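You operate a simulated robot arm through the tools that you are given. There is no shell and no other tool.

The job below is to be done with a simulated robot arm. You get a single attempt, and the scene is never put back.

## Task
Measure about 200 ml of cleaner in the blue-handled jug, tip it into the open tank and lid it.
Fine: pour from the teal can; can and jug go back. Set down upright: teal can, jug with a blue handle.

It is judged by the outcome, as a careful person would: the job done as asked, and still so three seconds after it is handed in. It fails if anything else is knocked over, pushed out of place, dropped, spilled or broken. Lids that push on must go on centred and level and be pressed home; caps that screw on are set level and turned clockwise until they are tight.

## Robot
A 7-joint arm with a two-finger parallel gripper, fixed in place. Base frame: the origin is at the foot of the arm, x ahead of it, y to its left, z up; the work surface is at about z = 0.66. Readings come in m, rad, newtons and seconds.
With the tool pointing down near the work surface it reaches from about 0.12 to 0.66 m from the base axis. Its first joint turns from -1.152 to 1.152 rad. Payload 2.4 kg.
Tool frame: the origin (TCP) lies between the finger pads and is the grasp point; the fingertips stand 0.03 m ahead of it; z points along the fingers, y is the line along which they close. Largest opening 0.094 m; finger width 0.028, thickness 0.01; the body of the gripper, 0.05 by 0.096 m, starts 0.055 m behind the TCP.
Orientation is told as [roll, pitch, yaw] about the base's x, y, z axes, in that order, counted from this pose: with the fingers straight down and closing along the base's y, the tool's x points along the base's -x, its y along +y and its z along -z.

## Interface
- The arm moves only by the tool send_rows. Its argument "steps" is a list of rows, each a list of 7 numbers: the closure, from 0 (fully open) to 1 (shut), then the shift along the base's x, y, z in m, then the turn, a rotation vector about the base's x, y, z in rad. In form: [[grip, dx, dy, dz, ax, ay, az], ...]. A call has 1 to 20 rows; each row shifts and turns the commanded pose from where the row before left it. A row lasts 0.2 s, in which the tool goes at most 0.05 m and 0.15 rad; a call with a longer step from one row to the next is refused whole, and so is a gripper value outside its range. Where a pose cannot be reached the arm comes as near as it can. A force on the tool above 40 N (or 10 N above the force at the start of the call, whichever is more), or a blocked arm, ends the call early, and 0.2 s more pass. Each finger travels about 0.153 m/s and halts on what it meets, pressing with about 28 N; the grip force reading is that of the motor and also rises with nothing between the fingers. The clock runs only during rows and for 0.2 s after the last one: add rows that do not move to give the fingers time. It gives the time, the measured TCP pose, the force on the tool (base axes), the opening and the grip force at its end, in the units of the frame above (readings bear some noise), with the torque about the TCP (base axes, N m) and any sound that the robot's microphone picked up, and new pictures: "show" is both (left out), scene, wrist or none.
- Cameras (640 x 400 px; columns grow to the right, rows downward): "scene" is fixed at [0.0217, 0.4592, 1.4679]; the picture's right is [-0.89, -0.46, 0.00], its down [-0.21, 0.41, -0.89] and it looks along [0.41, -0.79, -0.46] (base axes); focal length 281 px, centre (320, 200). "wrist" rides on the gripper at [0.076, 0.014, -0.103] in the tool frame; the picture's right is [-0.18, 0.98, 0.00], its down [-0.75, -0.14, -0.64] and it looks along [-0.63, -0.12, 0.77] (tool axes); focal length 243 px, centre (320, 200). There is no depth. A picture from a camera that has moved, and an enlarged one, comes with that camera's place and axes in the base frame and with its lens. The place of the scene camera against the robot may be out by one fixed shift of up to 0.018 m in any direction.
- inspect(camera, box): a new picture of the part [left, top, right, bottom] of that camera's present view, enlarged. No time passes.
- close_job(): hands the job in; it is judged then, once.

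Places have to be worked out from the pictures, the camera data and where the tool is seen. Open the gripper and draw the arm clear of the work before you hand the job in, unless the task says otherwise.

The tools are called after "Emit:" as a command line: name --pt "numbers of a row" for each row, then --argument value for the rest, lists and objects as JSON in quotes. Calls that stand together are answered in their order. send_rows: Moves the arm, as the interface text tells. Its arguments: {"type":"object","properties":{"steps":{"type":"array","items":{"type":"array","items":{"type":"number"}}},"show":{"type":"string","enum":["both","scene","wrist","none"]}},"required":["steps"]} The other tools are called the same way: inspect (camera, box) takes an enlarged picture of a part of a camera's view; close_job () hands the job in.

At the start:

```text
time_s: 0.0
ee_pos: [0.3709, -0.0848, 1.3047]
tcp_rot: [0.0, -0.001, 0.0]
wrist_force: [-0.2, 0.2, -0.4]
moment: [-0.01, 0.02, 0.0]
grip_width: 0.0939
grasp_force: 0.0
```

scene: 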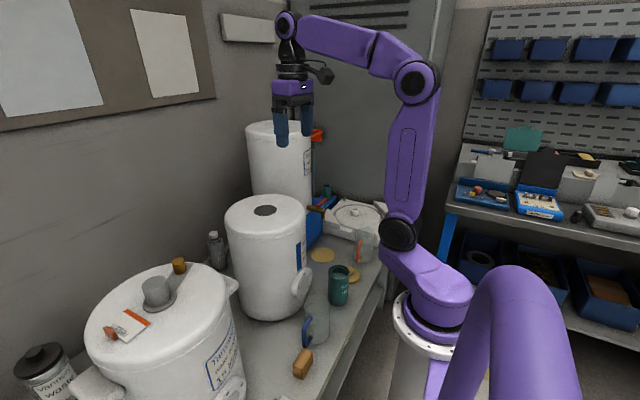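
wrist: 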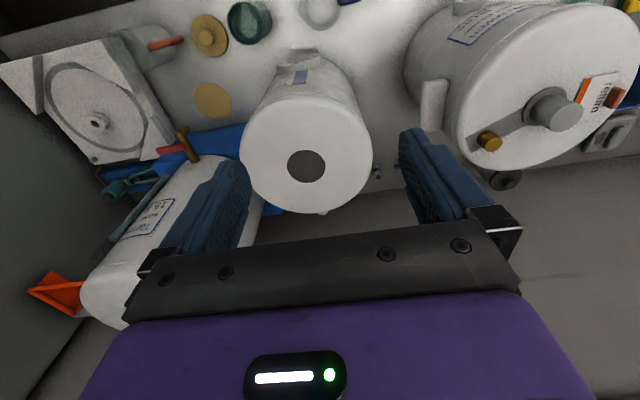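

I'll begin by looking closely at the scene from both cameras to identify the can, the jugs, the tanks and the lid.

Emit:
inspect --camera "scene" --box '[200, 180, 400, 390]'

Emit:
inspect --camera "wrist" --box '[0, 0, 400, 200]'

Emit:
inspect --camera "wrist" --box '[240, 0, 640, 200]'

Emit:
inspect --camera "scene" --box '[0, 180, 260, 400]'

```text
1.90 times, centred on (300, 285) of scene
camera zoom: at [0.0217, 0.4592, 1.4679], right [-0.89, -0.46, 0.0], down [-0.21, 0.41, -0.89], along [0.41, -0.79, -0.46], focal length 535 px, centre (358, 38)
```

zoom: 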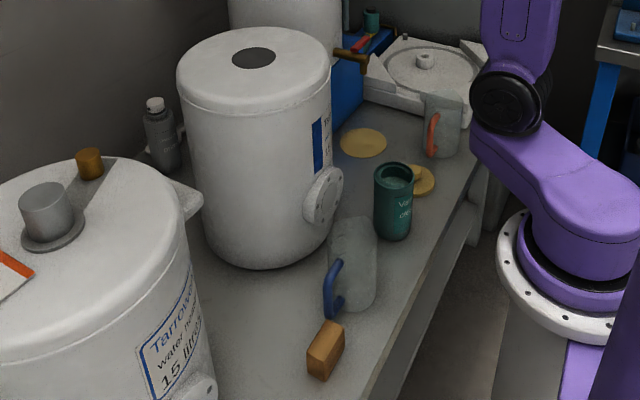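

```text
1.60 times, centred on (200, 100) of wrist
camera zoom: at [0.2935, -0.0696, 1.4063], right [0.18, 0.98, 0.0], down [0.75, -0.14, 0.64], along [0.63, -0.12, -0.77], focal length 388 px, centre (512, 360)
```

zoom: 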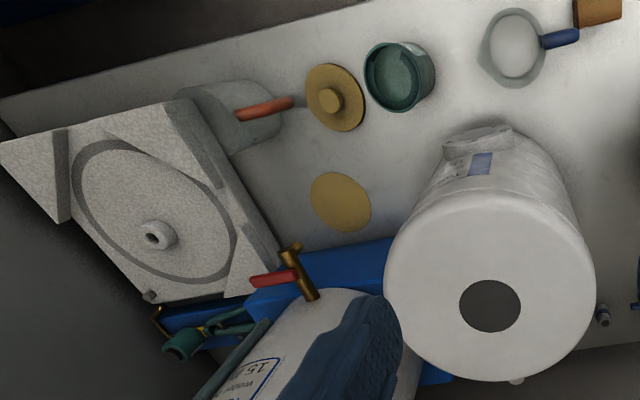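

```text
1.60 times, centred on (440, 100) of wrist
camera zoom: at [0.2935, -0.0696, 1.4063], right [0.18, 0.98, 0.0], down [0.75, -0.14, 0.64], along [0.63, -0.12, -0.77], focal length 388 px, centre (128, 360)
```

zoom: 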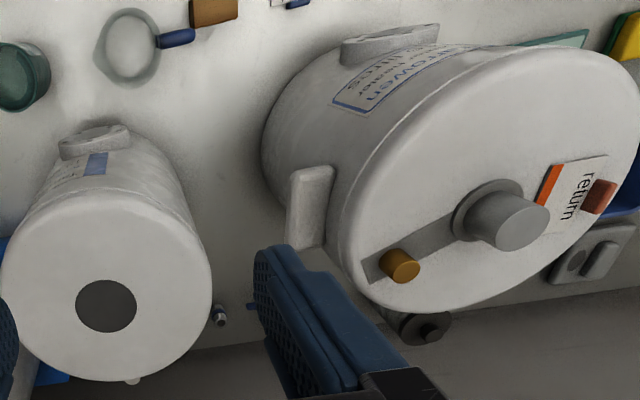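

```text
1.82 times, centred on (130, 290) of scene
camera zoom: at [0.0217, 0.4592, 1.4679], right [-0.89, -0.46, 0.0], down [-0.21, 0.41, -0.89], along [0.41, -0.79, -0.46], focal length 511 px, centre (666, 36)
```

zoom: 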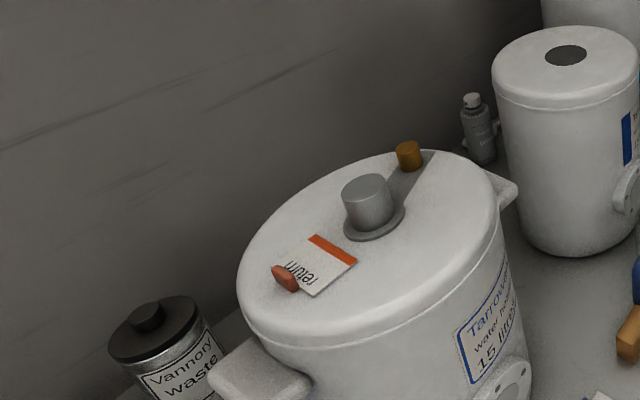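

The pictures show an open tank (hole near (0.53, -0.14, 1.02)), the teal can near (0.31, -0.22), the blue-handled jug near (0.31, -0.07) with its handle toward +y, and a knobbed brass disc near (0.32, -0.36). I'll draw the tool back and lower it for a closer view of the jug, can and discs.

Emit:
send_rows --pt "0 -0.0214 -0.0144 -0.0319 0 0 0" --pt "0 -0.0214 -0.0144 -0.0319 0 0 0" --pt "0 -0.0214 -0.0144 -0.0319 0 0 0" --pt "0 -0.0214 -0.0144 -0.0319 0 0 0" --pt "0 -0.0214 -0.0144 -0.0319 0 0 0" --pt "0 -0.0214 -0.0144 -0.0319 0 0 0" --pt "0 -0.0214 -0.0144 -0.0319 0 0 0" --pt "0 -0.0214 -0.0144 -0.0319 0 0 0"

```text
time_s: 1.8
ee_pos: [0.2051, -0.1995, 1.0533]
tcp_rot: [0.004, 0.002, 0.0]
wrist_force: [0.8, 0.4, -0.1]
moment: [-0.01, -0.01, 0.04]
grip_width: 0.094
grasp_force: 0.0
out of reach, approached as far as the arm can: row 8
camera wrist: at [0.1276, -0.1853, 1.1555], right [0.18, 0.98, 0.0], down [0.76, -0.14, 0.64], along [0.63, -0.12, -0.77], focal length 243 px, centre (320, 200)
```

scene: 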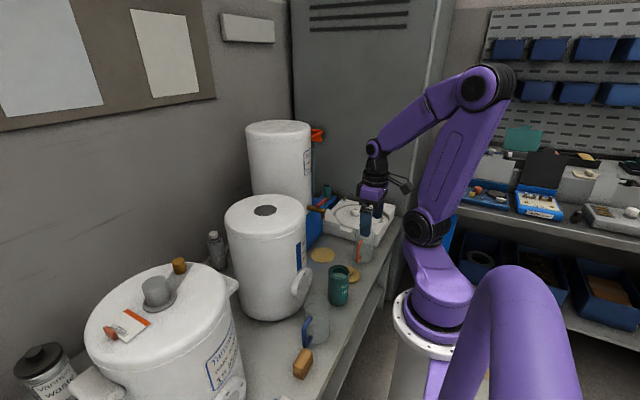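
wrist: 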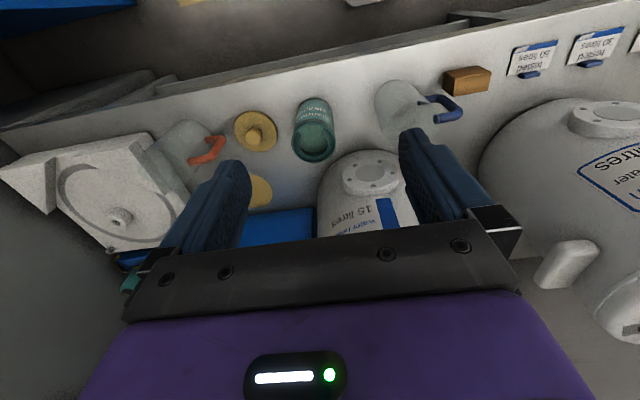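

The arm sits at its near limit; now I zoom in on the wrist view for the objects and the small cards along the bench edge.

Emit:
inspect --camera "wrist" --box '[140, 60, 360, 220]'

Emit:
inspect --camera "wrist" --box '[280, 50, 500, 190]'

Emit:
inspect --camera "wrist" --box '[440, 20, 640, 140]'

Emit:
inspect --camera "scene" --box '[290, 240, 400, 360]'

```text
2.50 times, centred on (250, 140) of wrist
camera zoom: at [0.1276, -0.1853, 1.1555], right [0.18, 0.98, 0.0], down [0.76, -0.14, 0.64], along [0.63, -0.12, -0.77], focal length 606 px, centre (495, 350)
```

zoom: 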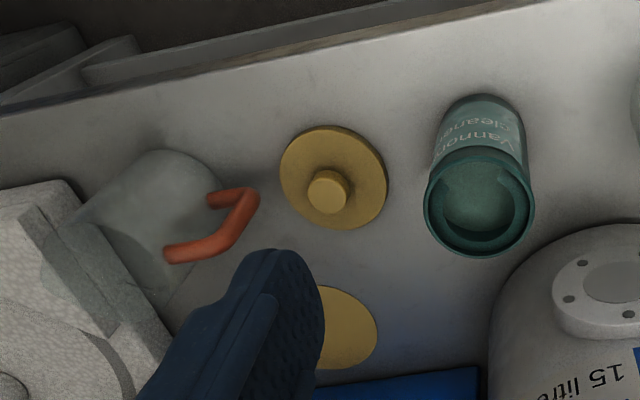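

```text
2.86 times, centred on (390, 120) of wrist
camera zoom: at [0.1276, -0.1853, 1.1555], right [0.18, 0.98, 0.0], down [0.76, -0.14, 0.64], along [0.63, -0.12, -0.77], focal length 693 px, centre (120, 429)
```

zoom: 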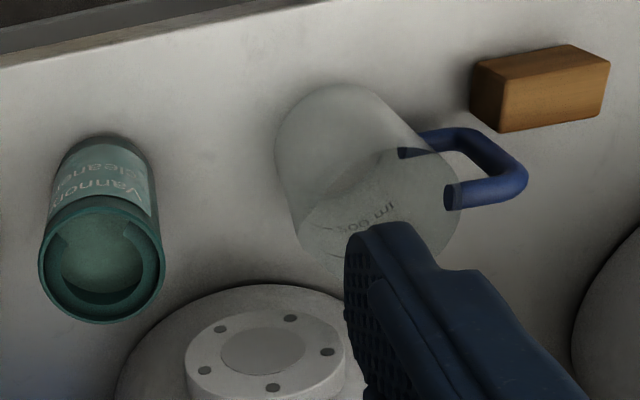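

```text
3.20 times, centred on (540, 80) of wrist
camera zoom: at [0.1276, -0.1853, 1.1555], right [0.18, 0.98, 0.0], down [0.76, -0.14, 0.64], along [0.63, -0.12, -0.77], focal length 776 px, centre (-384, 584)
```

zoom: 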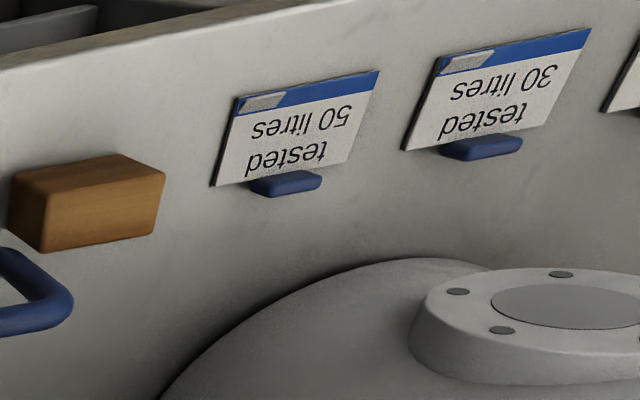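

```text
3.33 times, centred on (345, 300) of scene
camera zoom: at [0.0217, 0.4592, 1.4679], right [-0.89, -0.46, 0.0], down [-0.21, 0.41, -0.89], along [0.41, -0.79, -0.46], focal length 936 px, centre (237, -133)
```

zoom: 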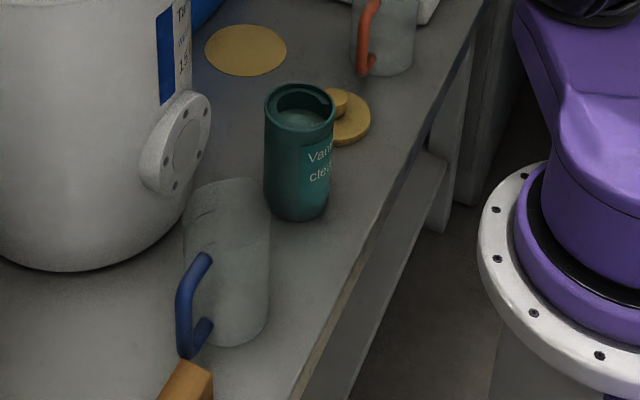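

The jug carries a printed mark ("… ml") but a finger hides part of it. I'll shift the tool toward +y and a little lower to see the jug between the fingers.

Emit:
send_rows --pt "0 0 0.0367 -0.024 0 0 0" --pt "0 0 0.0367 -0.024 0 0 0" --pt "0 0 0.0367 -0.024 0 0 0" --show "wrist"

Emit:
inspect --camera "wrist" --box '[250, 80, 450, 205]'

```text
time_s: 2.6
ee_pos: [0.2498, -0.0974, 1.0098]
tcp_rot: [0.002, 0.001, 0.0]
wrist_force: [-0.3, 0.0, -0.3]
moment: [0.02, 0.02, 0.0]
grip_width: 0.0941
grasp_force: 0.0
out of reach, approached as far as the arm can: row 1, 2, 3
camera wrist: at [0.1742, -0.0832, 1.1115], right [0.18, 0.98, 0.0], down [0.75, -0.14, 0.64], along [0.63, -0.12, -0.77], focal length 243 px, centre (320, 200)
```

wrist: 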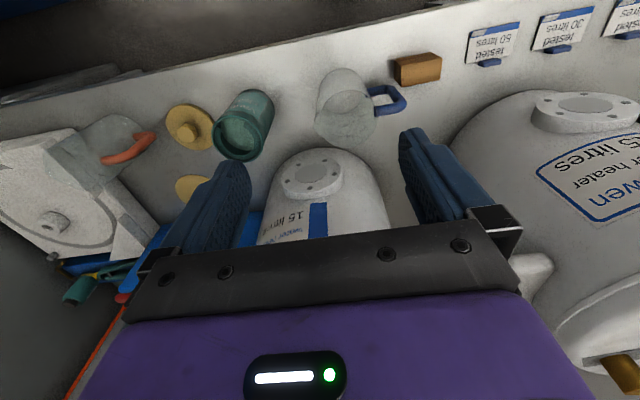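

```text
3.20 times, centred on (350, 142) of wrist
camera zoom: at [0.1742, -0.0832, 1.1115], right [0.18, 0.98, 0.0], down [0.75, -0.14, 0.64], along [0.63, -0.12, -0.77], focal length 776 px, centre (224, 384)
```

zoom: 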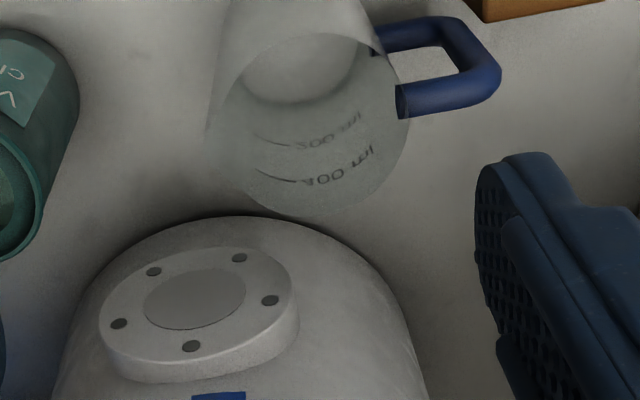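

The jug shows a lower 200 ml line and an upper 400 ml line on its tank-side wall. I'll zoom in further to measure jug, can and lid geometry.

Emit:
inspect --camera "wrist" --box '[290, 55, 420, 155]'

Emit:
inspect --camera "wrist" --box '[150, 80, 290, 180]'

Emit:
inspect --camera "scene" --box '[300, 260, 370, 360]'

```text
4.00 times, centred on (355, 105) of wrist
camera zoom: at [0.1742, -0.0832, 1.1115], right [0.18, 0.98, 0.0], down [0.75, -0.14, 0.64], along [0.63, -0.12, -0.77], focal length 970 px, centre (180, 580)
```

zoom: 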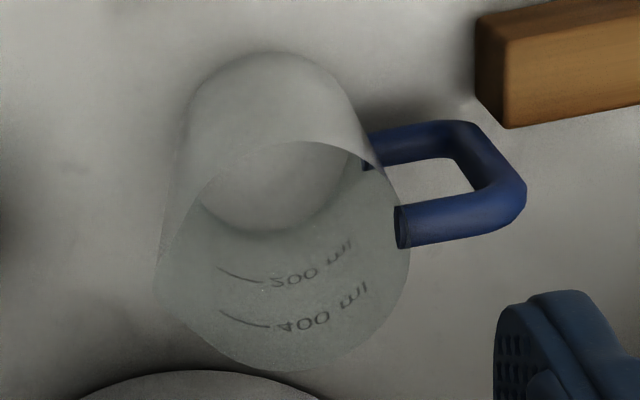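

```text
4.00 times, centred on (220, 130) of wrist
camera zoom: at [0.1742, -0.0832, 1.1115], right [0.18, 0.98, 0.0], down [0.75, -0.14, 0.64], along [0.63, -0.12, -0.77], focal length 970 px, centre (720, 480)
```

zoom: 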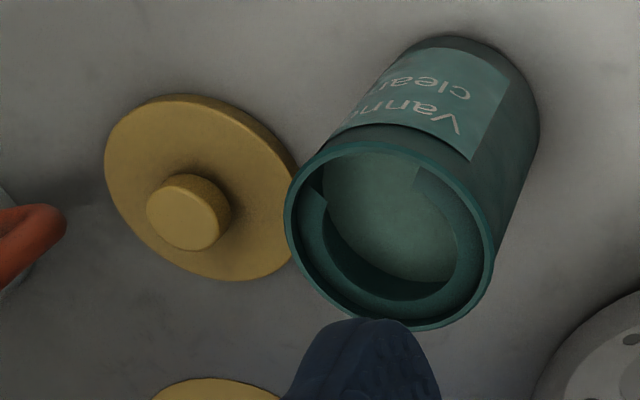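

```text
4.00 times, centred on (335, 310) of scene
camera zoom: at [0.0217, 0.4592, 1.4679], right [-0.89, -0.46, 0.0], down [-0.21, 0.41, -0.89], along [0.41, -0.79, -0.46], focal length 1123 px, centre (260, -240)
```

zoom: 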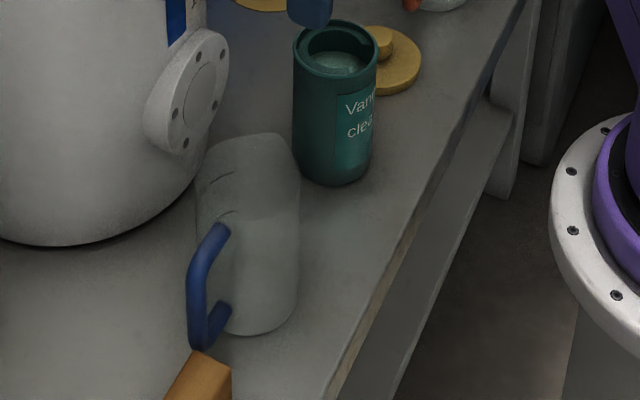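

Readings show the tool free at (0.25, -0.10, 1.01); from two views I put the can rim centre at about (0.308, -0.231, 0.78), the jug rim centre at (0.318, -0.066, 0.76) and the handle reaching toward +y. Before touching anything I'll test in free air whether the wrist can yaw -90° over the can.

Emit:
send_rows --pt "0 0.006 -0.01 0.001 0 0 -0.1428" --pt "0 0.006 -0.01 0.001 0 0 -0.1428" --pt "0 0.006 -0.01 0.001 0 0 -0.1428" --pt "0 0.006 -0.01 0.001 0 0 -0.1428" --pt "0 0.006 -0.01 0.001 0 0 -0.1428" --pt "0 0.006 -0.01 0.001 0 0 -0.1428" --pt "0 0.006 -0.01 0.001 0 0 -0.1428" --pt "0 0.006 -0.01 0.001 0 0 -0.1428" --pt "0 0.006 -0.01 0.001 0 0 -0.1428" --pt "0 0.006 -0.01 0.001 0 0 -0.1428" --pt "0 0.006 -0.01 0.001 0 0 -0.1428"

```text
time_s: 5.0
ee_pos: [0.3151, -0.2085, 1.0206]
tcp_rot: [-0.001, 0.0, -1.572]
wrist_force: [0.3, -0.7, 0.3]
moment: [0.02, 0.0, -0.03]
grip_width: 0.0942
grasp_force: 0.0
camera wrist: at [0.329, -0.1318, 1.1223], right [0.98, -0.19, 0.0], down [-0.14, -0.75, 0.64], along [-0.12, -0.63, -0.77], focal length 243 px, centre (320, 200)
```

scene: 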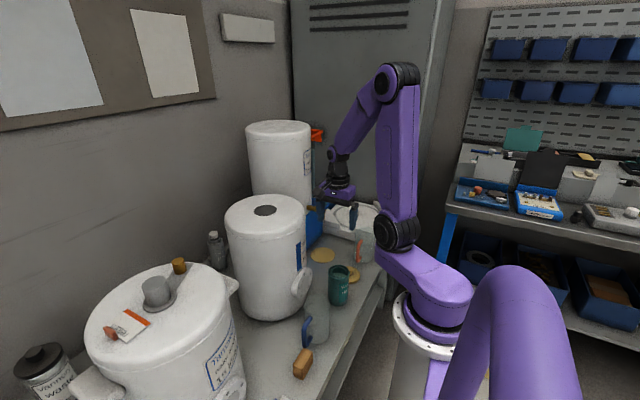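
wrist: 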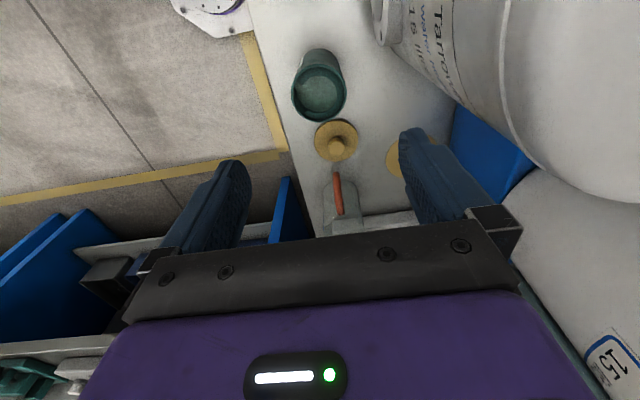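

Yaw -90° is reached cleanly. Now I test rolling +45° about base x (the tilted grasp attitude) in free air here.

Emit:
send_rows --pt "0 0 0 0 0.131 0 0" --pt "0 0 0 0 0.131 0 0" --pt "0 0 0 0 0.131 0 0" --pt "0 0 0 0 0.131 0 0" --pt "0 0 0 0 0.131 0 0" --pt "0 0 0 0 0.131 0 0"

Emit:
inspect --camera "wrist" --box '[220, 0, 460, 150]'

```text
time_s: 6.4
ee_pos: [0.3161, -0.2075, 1.0199]
tcp_rot: [0.002, 0.788, -1.57]
wrist_force: [0.4, 0.6, -0.6]
moment: [-0.02, -0.01, -0.02]
grip_width: 0.094
grasp_force: 0.0
camera wrist: at [0.3289, -0.2269, 1.1465], right [0.98, -0.13, -0.13], down [-0.14, -0.99, -0.08], along [-0.12, 0.1, -0.99], focal length 243 px, centre (320, 200)
```

scene: 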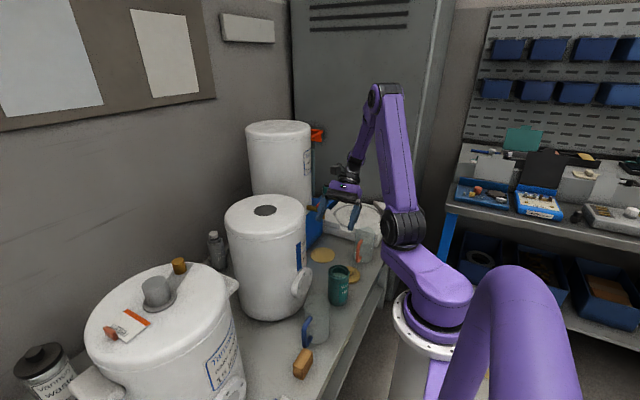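
wrist: 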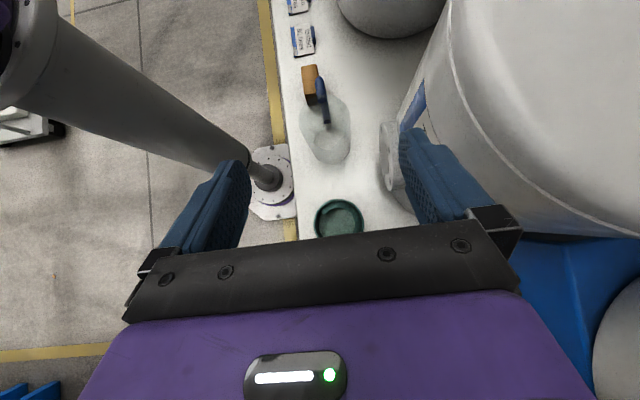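

```text
2.67 times, centred on (340, 75) of wrist
camera zoom: at [0.3289, -0.2269, 1.1465], right [0.98, -0.13, -0.13], down [-0.14, -0.99, -0.08], along [-0.12, 0.1, -0.99], focal length 647 px, centre (267, 533)
```

zoom: 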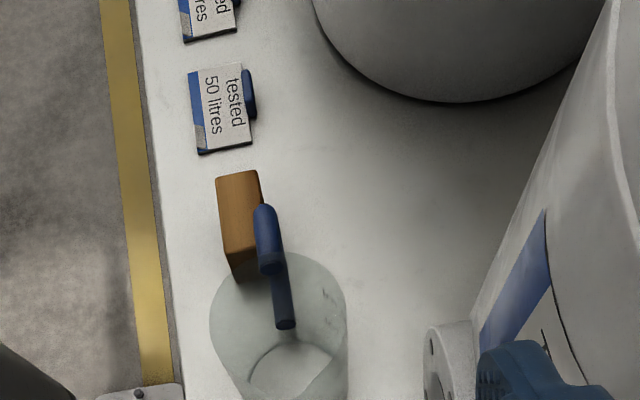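

The +45° attitude is reachable and gives a straight-down view. Now I test the other end of the pour: rolling back to about -60° at the same point, still in free air.

Emit:
send_rows --pt "0 0 0 0 -0.141 0 0" --pt "0 0 0 0 -0.141 0 0" --pt "0 0 0 0 -0.141 0 0" --pt "0 0 0 0 -0.141 0 0" --pt "0 0 0 0 -0.141 0 0" --pt "0 0 0 0 -0.141 0 0" --pt "0 0 0 0 -0.141 0 0" --pt "0 0 0 0 -0.141 0 0" --pt "0 0 0 0 -0.141 0 0" --pt "0 0 0 0 -0.141 0 0" --pt "0 0 0 0 -0.141 0 0" --pt "0 0 0 0 -0.141 0 0" --pt "0 0 0 0 -0.141 0 0"

```text
time_s: 9.2
ee_pos: [0.3156, -0.2087, 1.0206]
tcp_rot: [-0.001, -1.048, -1.569]
wrist_force: [0.3, -0.3, 0.4]
moment: [-0.01, -0.02, -0.02]
grip_width: 0.0941
grasp_force: 0.0
camera wrist: at [0.3296, -0.0811, 1.0053], right [0.98, -0.09, 0.16], down [-0.14, 0.18, 0.97], along [-0.12, -0.98, 0.17], focal length 243 px, centre (320, 200)
```

scene: 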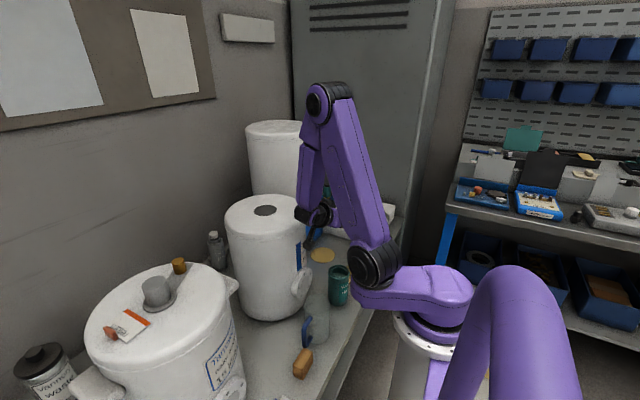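
wrist: 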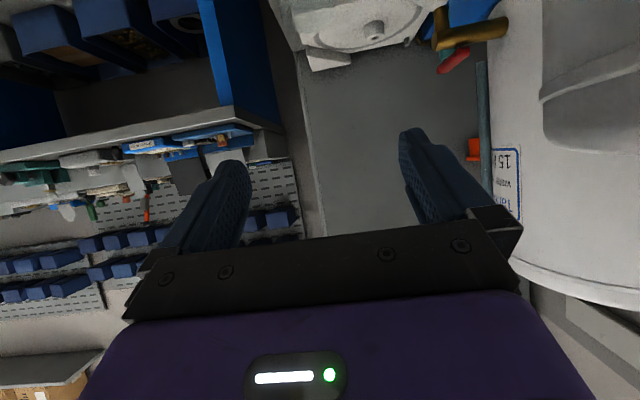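

Roll -60° is also reachable, so a tilted grasp and a 100° pour about base x is feasible. I'll dry-run the low pour pose above the jug (about z 0.87, well above its rim at 0.76) with the empty gripper.

Emit:
send_rows --pt "0 0.001 0.017 -0.0375 0 0 0" --pt "0 0.001 0.017 -0.0375 0 0 0" --pt "0 0 0.017 -0.0375 0 0 0" --pt "0 0 0.017 -0.0375 0 0 0"

```text
time_s: 10.2
ee_pos: [0.3553, -0.1547, 0.8941]
tcp_rot: [-0.012, -1.045, -1.562]
wrist_force: [-2.2, -0.2, 0.1]
moment: [-0.02, -0.07, 0.0]
grip_width: 0.0929
grasp_force: 0.0
out of reach, approached as far as the arm can: row 3, 4
camera wrist: at [0.3684, -0.0272, 0.8786], right [0.98, -0.1, 0.15], down [-0.13, 0.18, 0.97], along [-0.12, -0.98, 0.16], focal length 243 px, centre (320, 200)
```

scene: 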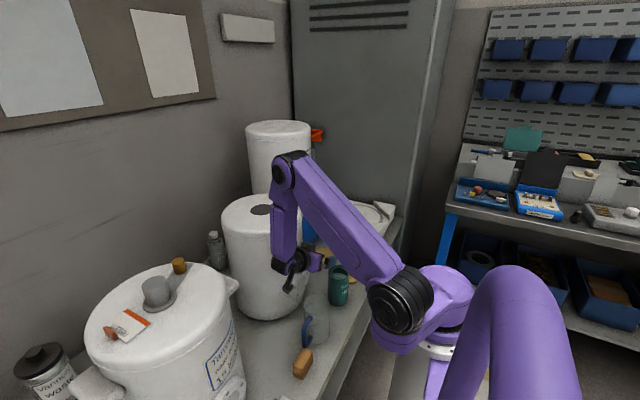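
wrist: 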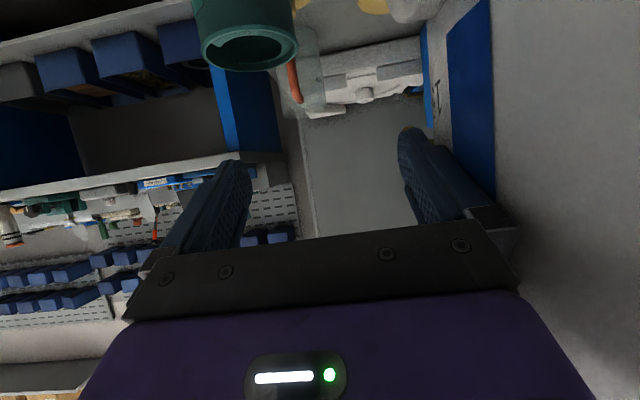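

The arm could not reach that pose (it was held off toward +x, and -2.2 N suggests a finger lightly brushed the tank front). I'll reverse the same path straight away.

Emit:
send_rows --pt "0.3 0 -0.017 0.0375 0 0 0" --pt "0.3 0 -0.017 0.0375 0 0 0" --pt "0.3 -0.001 -0.017 0.0375 0 0 0" --pt "0.3 -0.001 -0.017 0.0375 0 0 0"

Emit:
inspect --camera "scene" --box '[200, 180, 400, 390]'

```text
time_s: 11.2
ee_pos: [0.3524, -0.2202, 1.0416]
tcp_rot: [-0.002, -1.044, -1.567]
wrist_force: [-0.5, 0.3, 0.0]
moment: [0.02, 0.01, 0.02]
grip_width: 0.0659
grasp_force: 0.0
camera wrist: at [0.365, -0.0921, 1.0269], right [0.98, -0.09, 0.16], down [-0.14, 0.18, 0.97], along [-0.12, -0.98, 0.16], focal length 243 px, centre (320, 200)
```

scene: 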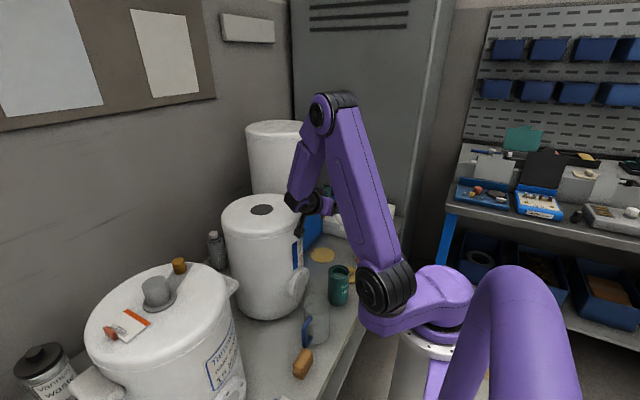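
wrist: 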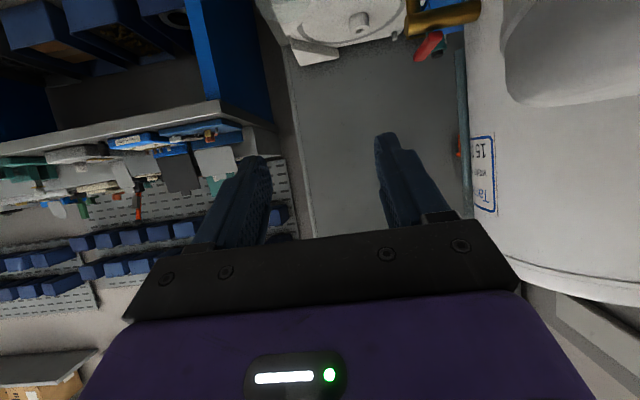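

```text
1.90 times, centred on (300, 285) of scene
camera zoom: at [0.0217, 0.4592, 1.4679], right [-0.89, -0.46, 0.0], down [-0.21, 0.41, -0.89], along [0.41, -0.79, -0.46], focal length 535 px, centre (358, 38)
```

zoom: 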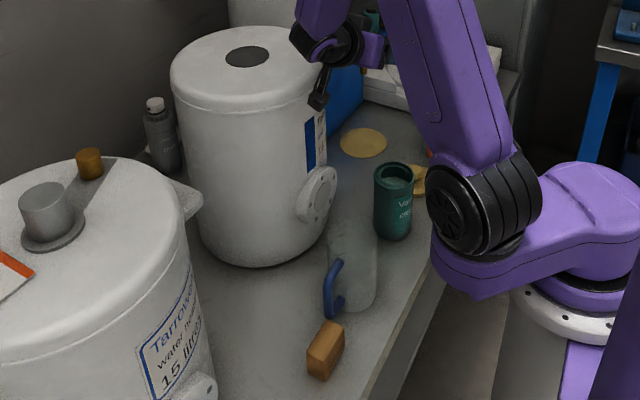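

Comparing with the first pictures, the tank's image has shifted a few pixels, so I need to see whether I nudged it. I'll zoom in to measure the tank's top and base.

Emit:
inspect --camera "scene" --box '[215, 185, 325, 330]'

Emit:
inspect --camera "scene" --box '[200, 180, 400, 390]'

```text
2.76 times, centred on (270, 258) of scene
camera zoom: at [0.0217, 0.4592, 1.4679], right [-0.89, -0.46, 0.0], down [-0.21, 0.41, -0.89], along [0.41, -0.79, -0.46], focal length 775 px, centre (458, 41)
```

zoom: 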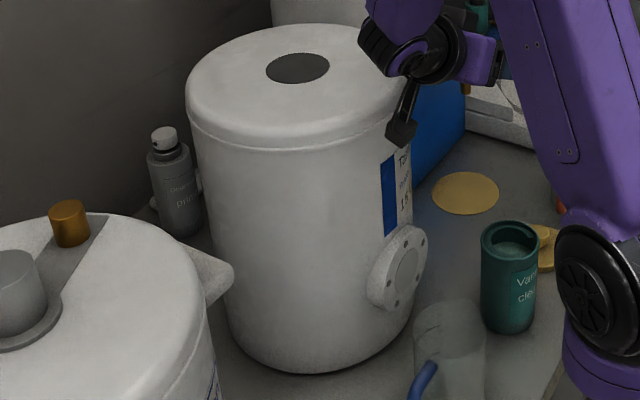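

```text
1.90 times, centred on (300, 285) of scene
camera zoom: at [0.0217, 0.4592, 1.4679], right [-0.89, -0.46, 0.0], down [-0.21, 0.41, -0.89], along [0.41, -0.79, -0.46], focal length 535 px, centre (358, 38)
```

zoom: 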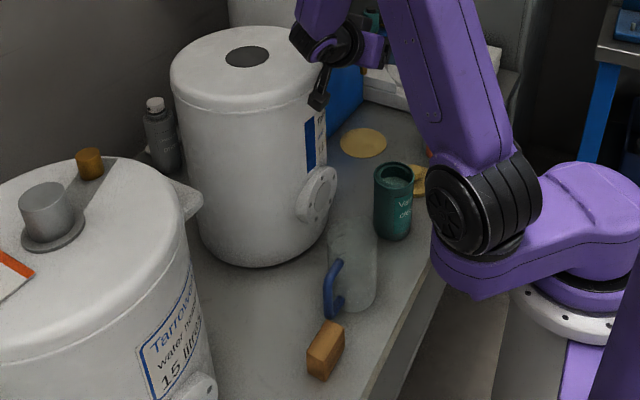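

The tank slid by roughly 1 cm when the arm strayed off the commanded path; it stands upright and everything else is untouched, and I'll now keep well away from it and only use poses I've verified. I'll lift, level the tool and turn it the other way (yaw about +45°), which would put the camera above the pour.

Emit:
send_rows --pt "0.0 -0.008 0 0.012 0.149 0 0" --pt "0.0 -0.008 0 0.012 0.149 0 0" --pt "0.0 -0.008 0 0.012 0.149 0 0" --pt "0.0 -0.008 0 0.012 0.149 0 0" --pt "0.0 0 0 0.0 0.149 0 0" --pt "0.0 0 0 0 0.149 0 0" --pt "0.0 0 0 0 0.149 0 0" --show "none"

Emit:
send_rows --pt "0 0 0 0 0 0 0.1473" --pt "0 0 0 0 0 0 0.1473" --pt "0 0 0 0 0 0 0.1473" --pt "0 0 0 0 0 0 0.1473" --pt "0 0 0 0 0 0 0.1473" --pt "0 0 0 0 0 0 0.1473" --pt "0 0 0 0 0 0 0.1473" --pt "0 0 0 0 0 0 0.1473" --pt "0 0 0 0 0 0 0.1473" --pt "0 0 0 0 0 0 0.1473" --pt "0 0 0 0 0 0 0.1473" --pt "0 0 0 0 0 0 0.1473" --pt "0 0 0 0 0 0 0.1473" --pt "0 0 0 0 0 0 0.1473" --pt "0 0 0 0 0 0 0.1473" --pt "0 0 0 0 0 0 0.1473"

```text
time_s: 12.8
ee_pos: [0.3225, -0.2202, 1.0903]
tcp_rot: [-0.001, -0.003, -1.569]
wrist_force: [-0.5, 0.2, -0.4]
moment: [-0.03, 0.01, 0.0]
grip_width: 0.0936
grasp_force: 0.0
```

```text
time_s: 16.2
ee_pos: [0.3221, -0.2213, 1.091]
tcp_rot: [0.0, -0.003, 0.79]
wrist_force: [0.1, -0.5, -0.7]
moment: [0.0, 0.0, 0.02]
grip_width: 0.0942
grasp_force: 0.0
camera wrist: at [0.2562, -0.2653, 1.193], right [-0.57, 0.82, 0.0], down [0.63, 0.43, 0.64], along [0.53, 0.37, -0.76], focal length 243 px, centre (320, 200)
```

scene: 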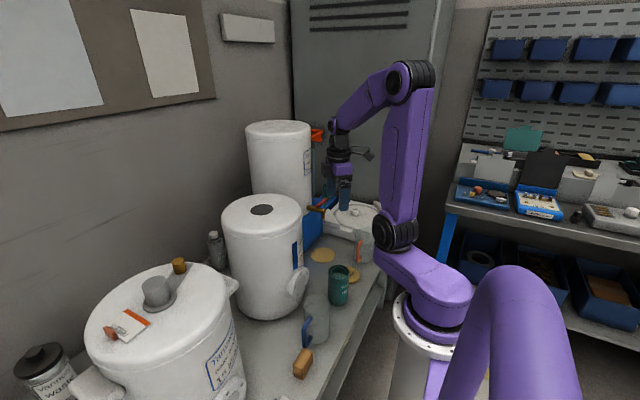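
wrist: 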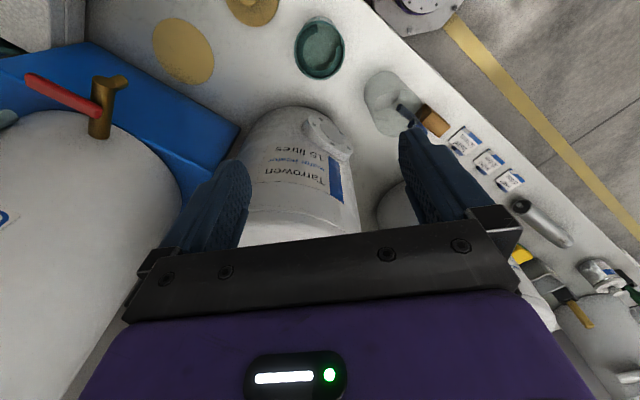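

Yaw +45° works and the tool is level at (0.322, -0.221, 1.091). Next free-air test: tilt 30° in the pour sense (toward +x+y) and move above the jug at a safe height, in short steps so I can stop if the reach runs out.

Emit:
send_rows --pt "0.3 -0.005 0.03 0 -0.0926 0.0926 0" --pt "0.3 -0.005 0.03 0 -0.0926 0.0926 0" --pt "0.3 -0.005 0.03 0 -0.0926 0.0926 0" --pt "0.3 -0.005 0.03 0 -0.0926 0.0926 0"

```text
time_s: 17.2
ee_pos: [0.3035, -0.1031, 1.0917]
tcp_rot: [-0.001, 0.524, 0.787]
wrist_force: [0.5, -0.1, 0.3]
moment: [-0.01, 0.0, 0.02]
grip_width: 0.0658
grasp_force: 0.1
camera wrist: at [0.2807, -0.1023, 1.2172], right [-0.58, 0.81, -0.09], down [0.79, 0.59, 0.18], along [0.2, 0.03, -0.98], focal length 243 px, centre (320, 200)
```

scene: 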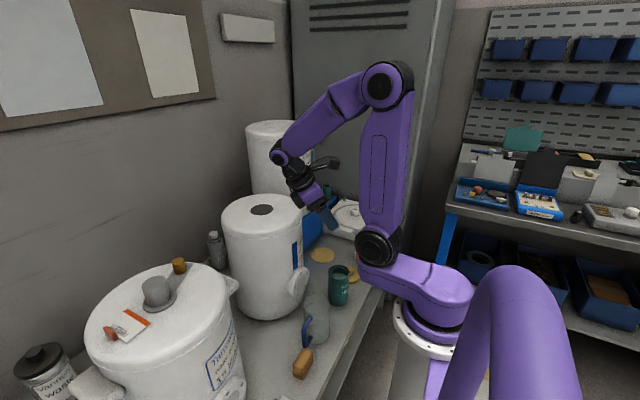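
wrist: 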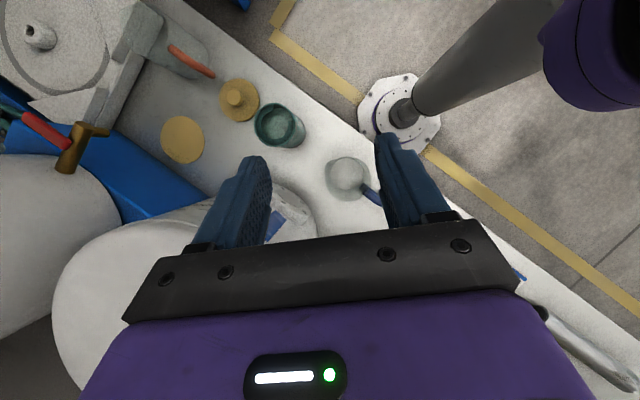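

That pose holds with no reach warning. I'll lower in the same attitude toward z ≈ 0.95 to check the reach.

Emit:
send_rows --pt "0.3 -0.003 0 -0.035 0 0 0" --pt "0.3 -0.003 0 -0.035 0 0 0" --pt "0.3 -0.003 0 -0.035 0 0 0" --pt "0.3 0 0 -0.035 0 0 0" --show "scene"

```text
time_s: 18.2
ee_pos: [0.2937, -0.1018, 0.9517]
tcp_rot: [0.002, 0.522, 0.788]
wrist_force: [0.5, -0.2, 0.5]
moment: [-0.01, 0.01, 0.0]
grip_width: 0.066
grasp_force: 0.0
```

scene: 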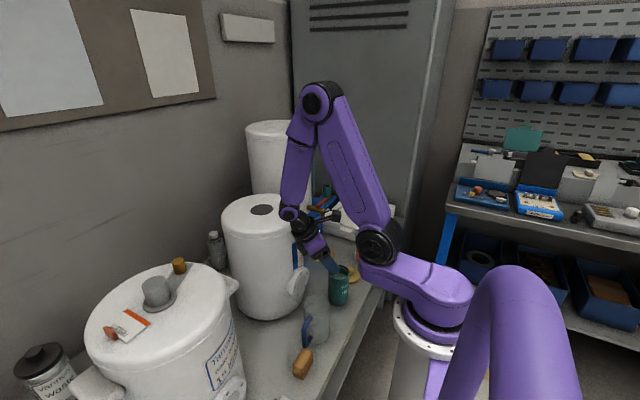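

Still fully reachable at z 0.95. I'll go down two more short steps toward z ≈ 0.88.

Emit:
send_rows --pt "0.3 0 0 -0.025 0 0 0" --pt "0.3 0 0 -0.025 0 0 0" --pt "0.3 0 0 -0.02 0 0 0"

```text
time_s: 19.0
ee_pos: [0.2933, -0.1011, 0.8821]
tcp_rot: [-0.001, 0.52, 0.785]
wrist_force: [0.0, -0.1, 0.7]
moment: [0.01, 0.02, 0.03]
grip_width: 0.0657
grasp_force: 0.0
camera wrist: at [0.2711, -0.1018, 1.0081], right [-0.58, 0.81, -0.09], down [0.79, 0.59, 0.18], along [0.2, 0.03, -0.98], focal length 243 px, centre (320, 200)
```

scene: 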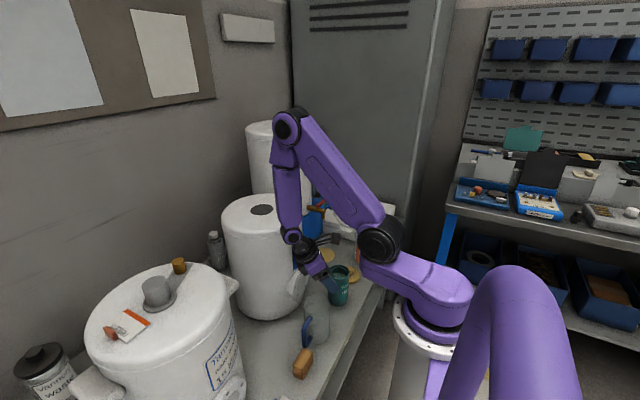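
wrist: 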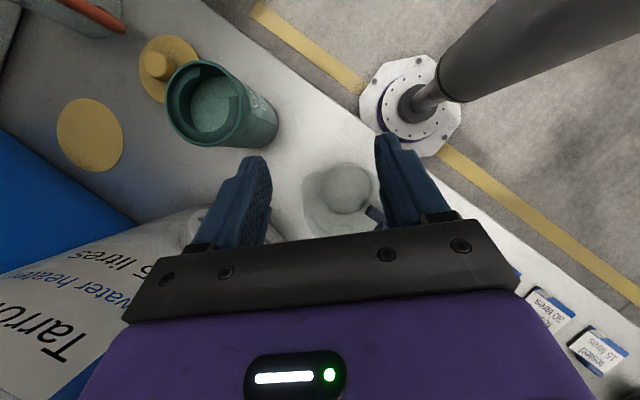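

Reachable at z 0.88, and the camera looks down into the jug here. I'll check the attitude range at this spot: tilt 20° further, then (separately) back.

Emit:
send_rows --pt "0.3 0 0 0 -0.0825 0.0825 0" --pt "0.3 0 0 0 -0.0825 0.0825 0" --pt "0.3 0 0 0 -0.0825 0.0825 0" --show "scene"

Emit:
send_rows --pt "0.3 0 0 0 0.0926 -0.0926 0" --pt "0.3 0 0 0 0.0926 -0.0926 0" --pt "0.3 0 0 0 0.0926 -0.0926 0" --pt "0.3 0 0 0 0.0926 -0.0926 0" --pt "0.3 0 0 0 0.0926 -0.0926 0" --show "scene"

```text
time_s: 19.8
ee_pos: [0.2918, -0.101, 0.881]
tcp_rot: [0.001, 0.873, 0.786]
wrist_force: [-0.2, 0.7, -0.4]
moment: [0.04, 0.0, -0.02]
grip_width: 0.0659
grasp_force: 0.1
```

scene: 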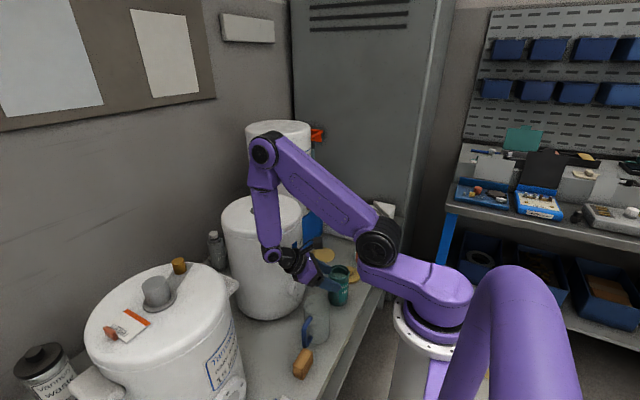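

```text
time_s: 21.0
ee_pos: [0.2913, -0.1014, 0.8828]
tcp_rot: [-0.001, 0.213, 0.786]
wrist_force: [-0.2, -0.5, 0.8]
moment: [0.05, -0.02, 0.0]
grip_width: 0.0656
grasp_force: 0.1
```

scene: 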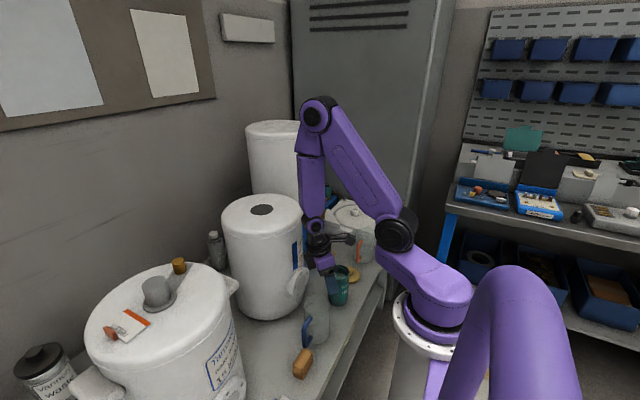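

Both +50° and +12° are fine. Now test the start-side attitude, down to about -30°, at the same spot.

Emit:
send_rows --pt "0.3 0 0 0 0.0864 -0.0864 0" --pt "0.3 0 0 0 0.0864 -0.0864 0" --pt "0.3 0 0 0 0.0864 -0.0864 0" --pt "0.3 0 0 0 0.0864 -0.0864 0" --pt "0.3 0 0 0 0.0864 -0.0864 0" --pt "0.3 0 0 0 0.0864 -0.0864 0"

```text
time_s: 22.4
ee_pos: [0.3191, -0.1047, 0.8725]
tcp_rot: [0.002, -0.518, 0.788]
wrist_force: [-0.2, -1.1, -0.2]
moment: [0.03, -0.01, 0.03]
grip_width: 0.0659
grasp_force: 0.1
out of reach, approached as far as the arm can: row 4, 5, 6
camera wrist: at [0.2254, -0.1784, 0.9238], right [-0.58, 0.81, 0.09], down [0.34, 0.14, 0.93], along [0.74, 0.58, -0.35], focal length 243 px, centre (320, 200)
```

scene: 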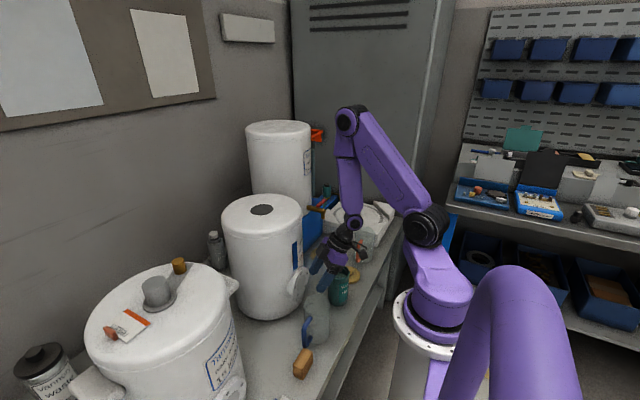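
wrist: 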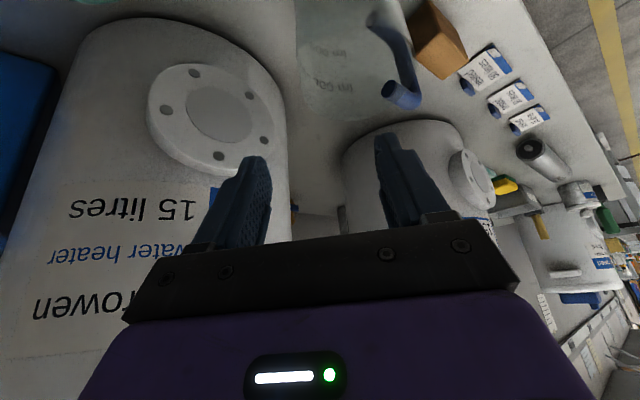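

The reach limit at this spot is about -10° to at least +50°, which is enough for a ~65° pour starting from a near-vertical grasp. I'll rise, return to about -15° tilt with yaw 65° and go above the can to look into it and pin down its position.

Emit:
send_rows --pt "0 0 -0.01 0.04 -0.0926 0.0926 0" --pt "0 0 -0.02 0.04 -0.0926 0.0926 0" --pt "0 0 -0.03 0.02 0 0 0.1155" --pt "0 -0.003 -0.03 0 0 0 0.1155" --pt "0 -0.003 -0.03 0 0 0 0.1155"

```text
time_s: 23.6
ee_pos: [0.3122, -0.228, 0.9735]
tcp_rot: [-0.001, -0.255, 1.134]
wrist_force: [0.7, 0.1, 0.7]
moment: [-0.02, 0.02, 0.0]
grip_width: 0.094
grasp_force: 0.2
camera wrist: at [0.2564, -0.3113, 1.0534], right [-0.82, 0.58, 0.05], down [0.37, 0.45, 0.81], along [0.45, 0.68, -0.58], focal length 243 px, centre (320, 200)
```

scene: 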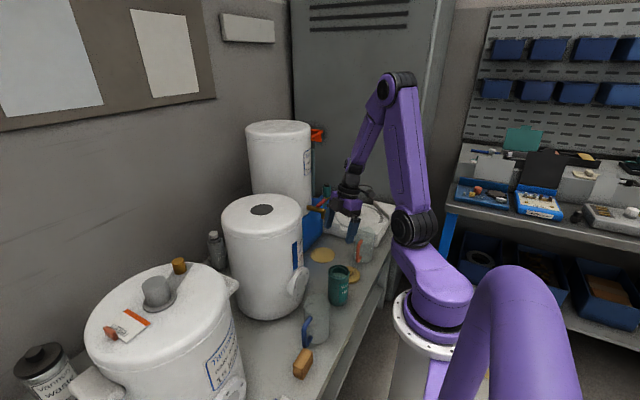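
wrist: 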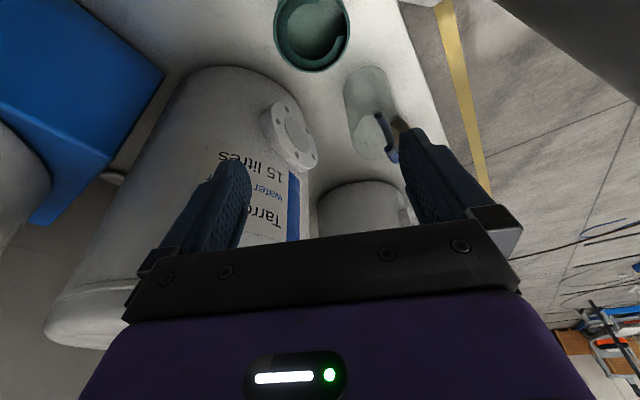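

From here the camera sees into the can and the jug. I'll zoom in on both.

Emit:
inspect --camera "wrist" --box '[255, 0, 375, 80]'

Emit:
inspect --camera "wrist" --box '[310, 50, 440, 180]'

Emit:
inspect --camera "scene" --box '[315, 250, 375, 310]'

```text
5.00 times, centred on (315, 40) of wrist
camera zoom: at [0.2564, -0.3113, 1.0534], right [-0.82, 0.58, 0.05], down [0.37, 0.45, 0.81], along [0.45, 0.68, -0.58], focal length 1213 px, centre (345, 1000)
```

zoom: 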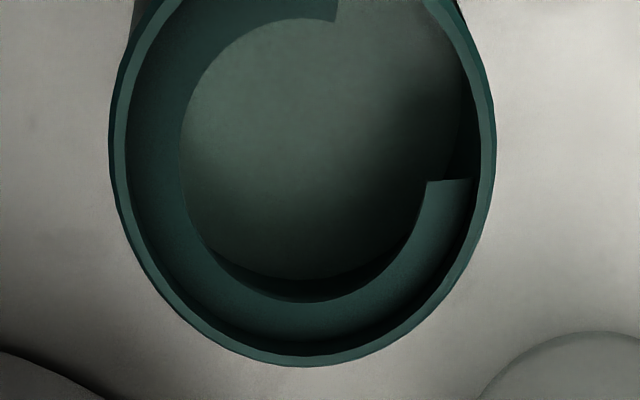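

```text
3.08 times, centred on (375, 115) of wrist
camera zoom: at [0.2564, -0.3113, 1.0534], right [-0.82, 0.58, 0.05], down [0.37, 0.45, 0.81], along [0.45, 0.68, -0.58], focal length 746 px, centre (151, 462)
```

zoom: 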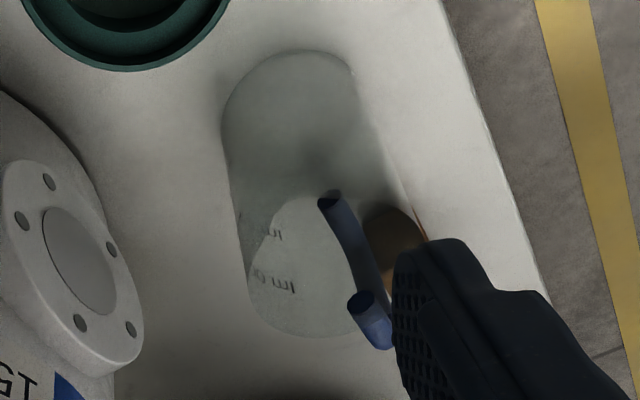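

```text
6.67 times, centred on (345, 280) of scene
camera zoom: at [0.0217, 0.4592, 1.4679], right [-0.89, -0.46, 0.0], down [-0.21, 0.41, -0.89], along [0.41, -0.79, -0.46], focal length 1872 px, centre (153, -333)
```

zoom: 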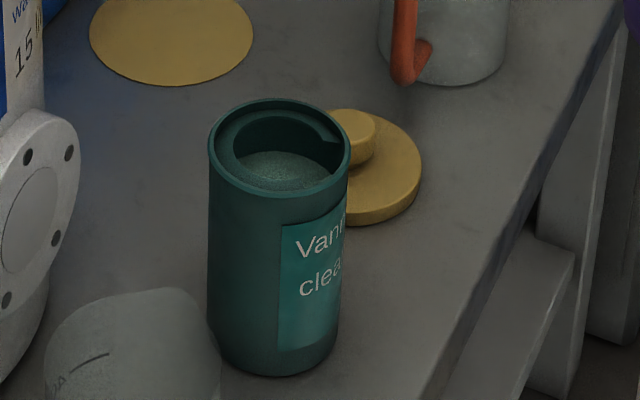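

The can has a C-shaped inner shelf whose open gap faces the robot (about azimuth 175°), so I want to pour through that gap: grip with yaw near 0 and then turn the can so the gap faces the jug (yaw ≈ -135°). I'll level the tool and test that yaw range in free air first.

Emit:
send_rows --pt "0 0 0.01 0.02 -0.118 0.055 0" --pt "0 0 0.01 0.02 -0.118 0.055 0" --pt "0 0 0 0 0 0 -0.1455" --pt "0 0 0 0 0 0 -0.1455" --pt "0 0 0 0 0 0 -0.1455" --pt "0 0 0 0 0 0 -0.1455" --pt "0 0 0 0 0 0 -0.1455" --pt "0 0 0 0 0 0 -0.1455" --pt "0 0 0 0 0 0 -0.1455" --pt "0 0 0 0 0 0 -0.1455" --pt "0 0 0 0 0 0 -0.1455" --pt "0 0 0 0 0 0 -0.1455" --pt "0 0 0 0 0 0 -0.1455" --pt "0 0 0 0 0 0 -0.1455" --pt "0 0 0 0 0 0 -0.1455" --pt "0 0 0 0 0 0 -0.1455" --pt "0 0 0 0 0 0 -0.1455" --pt "0 0 0 0 0 0 -0.1455" --pt "0 0 0 0 0 0 -0.1455" --pt "0 0 0 0 0 0 -0.1455" --show "none"

Emit:
send_rows --pt "0 0 0 0 0 0 -0.1455" --pt "0 0 0 0 0 0 -0.1455" --pt "0 0 0 0 0 0 -0.1455" --pt "0 0 0 0 0 0 -0.1455" --pt "0 0 0 0 0 0 -0.1455" --pt "0 0 0 0 0 0 -0.1455"

```text
time_s: 27.8
ee_pos: [0.2047, -0.2631, 0.9445]
tcp_rot: [0.063, -0.214, -1.494]
wrist_force: [-0.3, 0.6, 0.2]
moment: [0.02, -0.02, -0.04]
grip_width: 0.0938
grasp_force: 0.0
out of reach, approached as far as the arm can: row 1, 2, 13, 14, 15, 16, 17, 18, 19, 20
```

```text
time_s: 29.2
ee_pos: [0.1819, -0.2759, 0.9468]
tcp_rot: [0.088, -0.263, -2.228]
wrist_force: [-0.4, -0.5, -0.7]
moment: [0.01, 0.01, 0.03]
grip_width: 0.0941
grasp_force: 0.0
out of reach, approached as far as the arm can: row 1, 3
camera wrist: at [0.2459, -0.1999, 1.0261], right [0.68, -0.72, 0.13], down [-0.5, -0.33, 0.8], along [-0.54, -0.61, -0.58], focal length 243 px, centre (320, 200)
```

scene: 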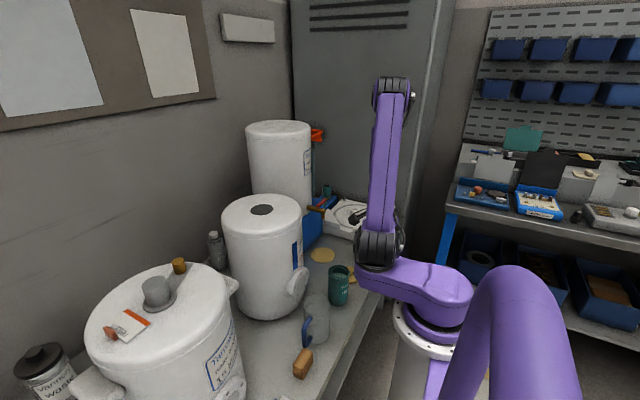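
wrist: 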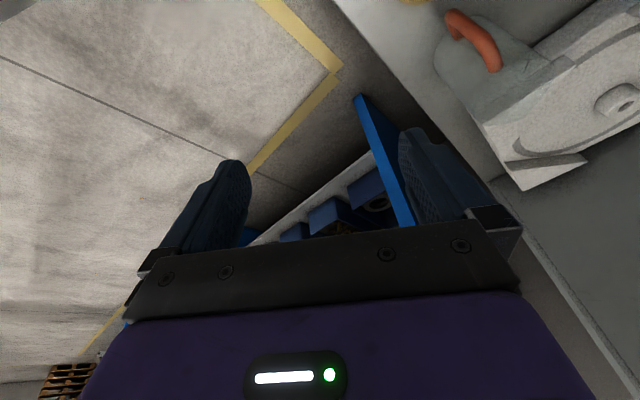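

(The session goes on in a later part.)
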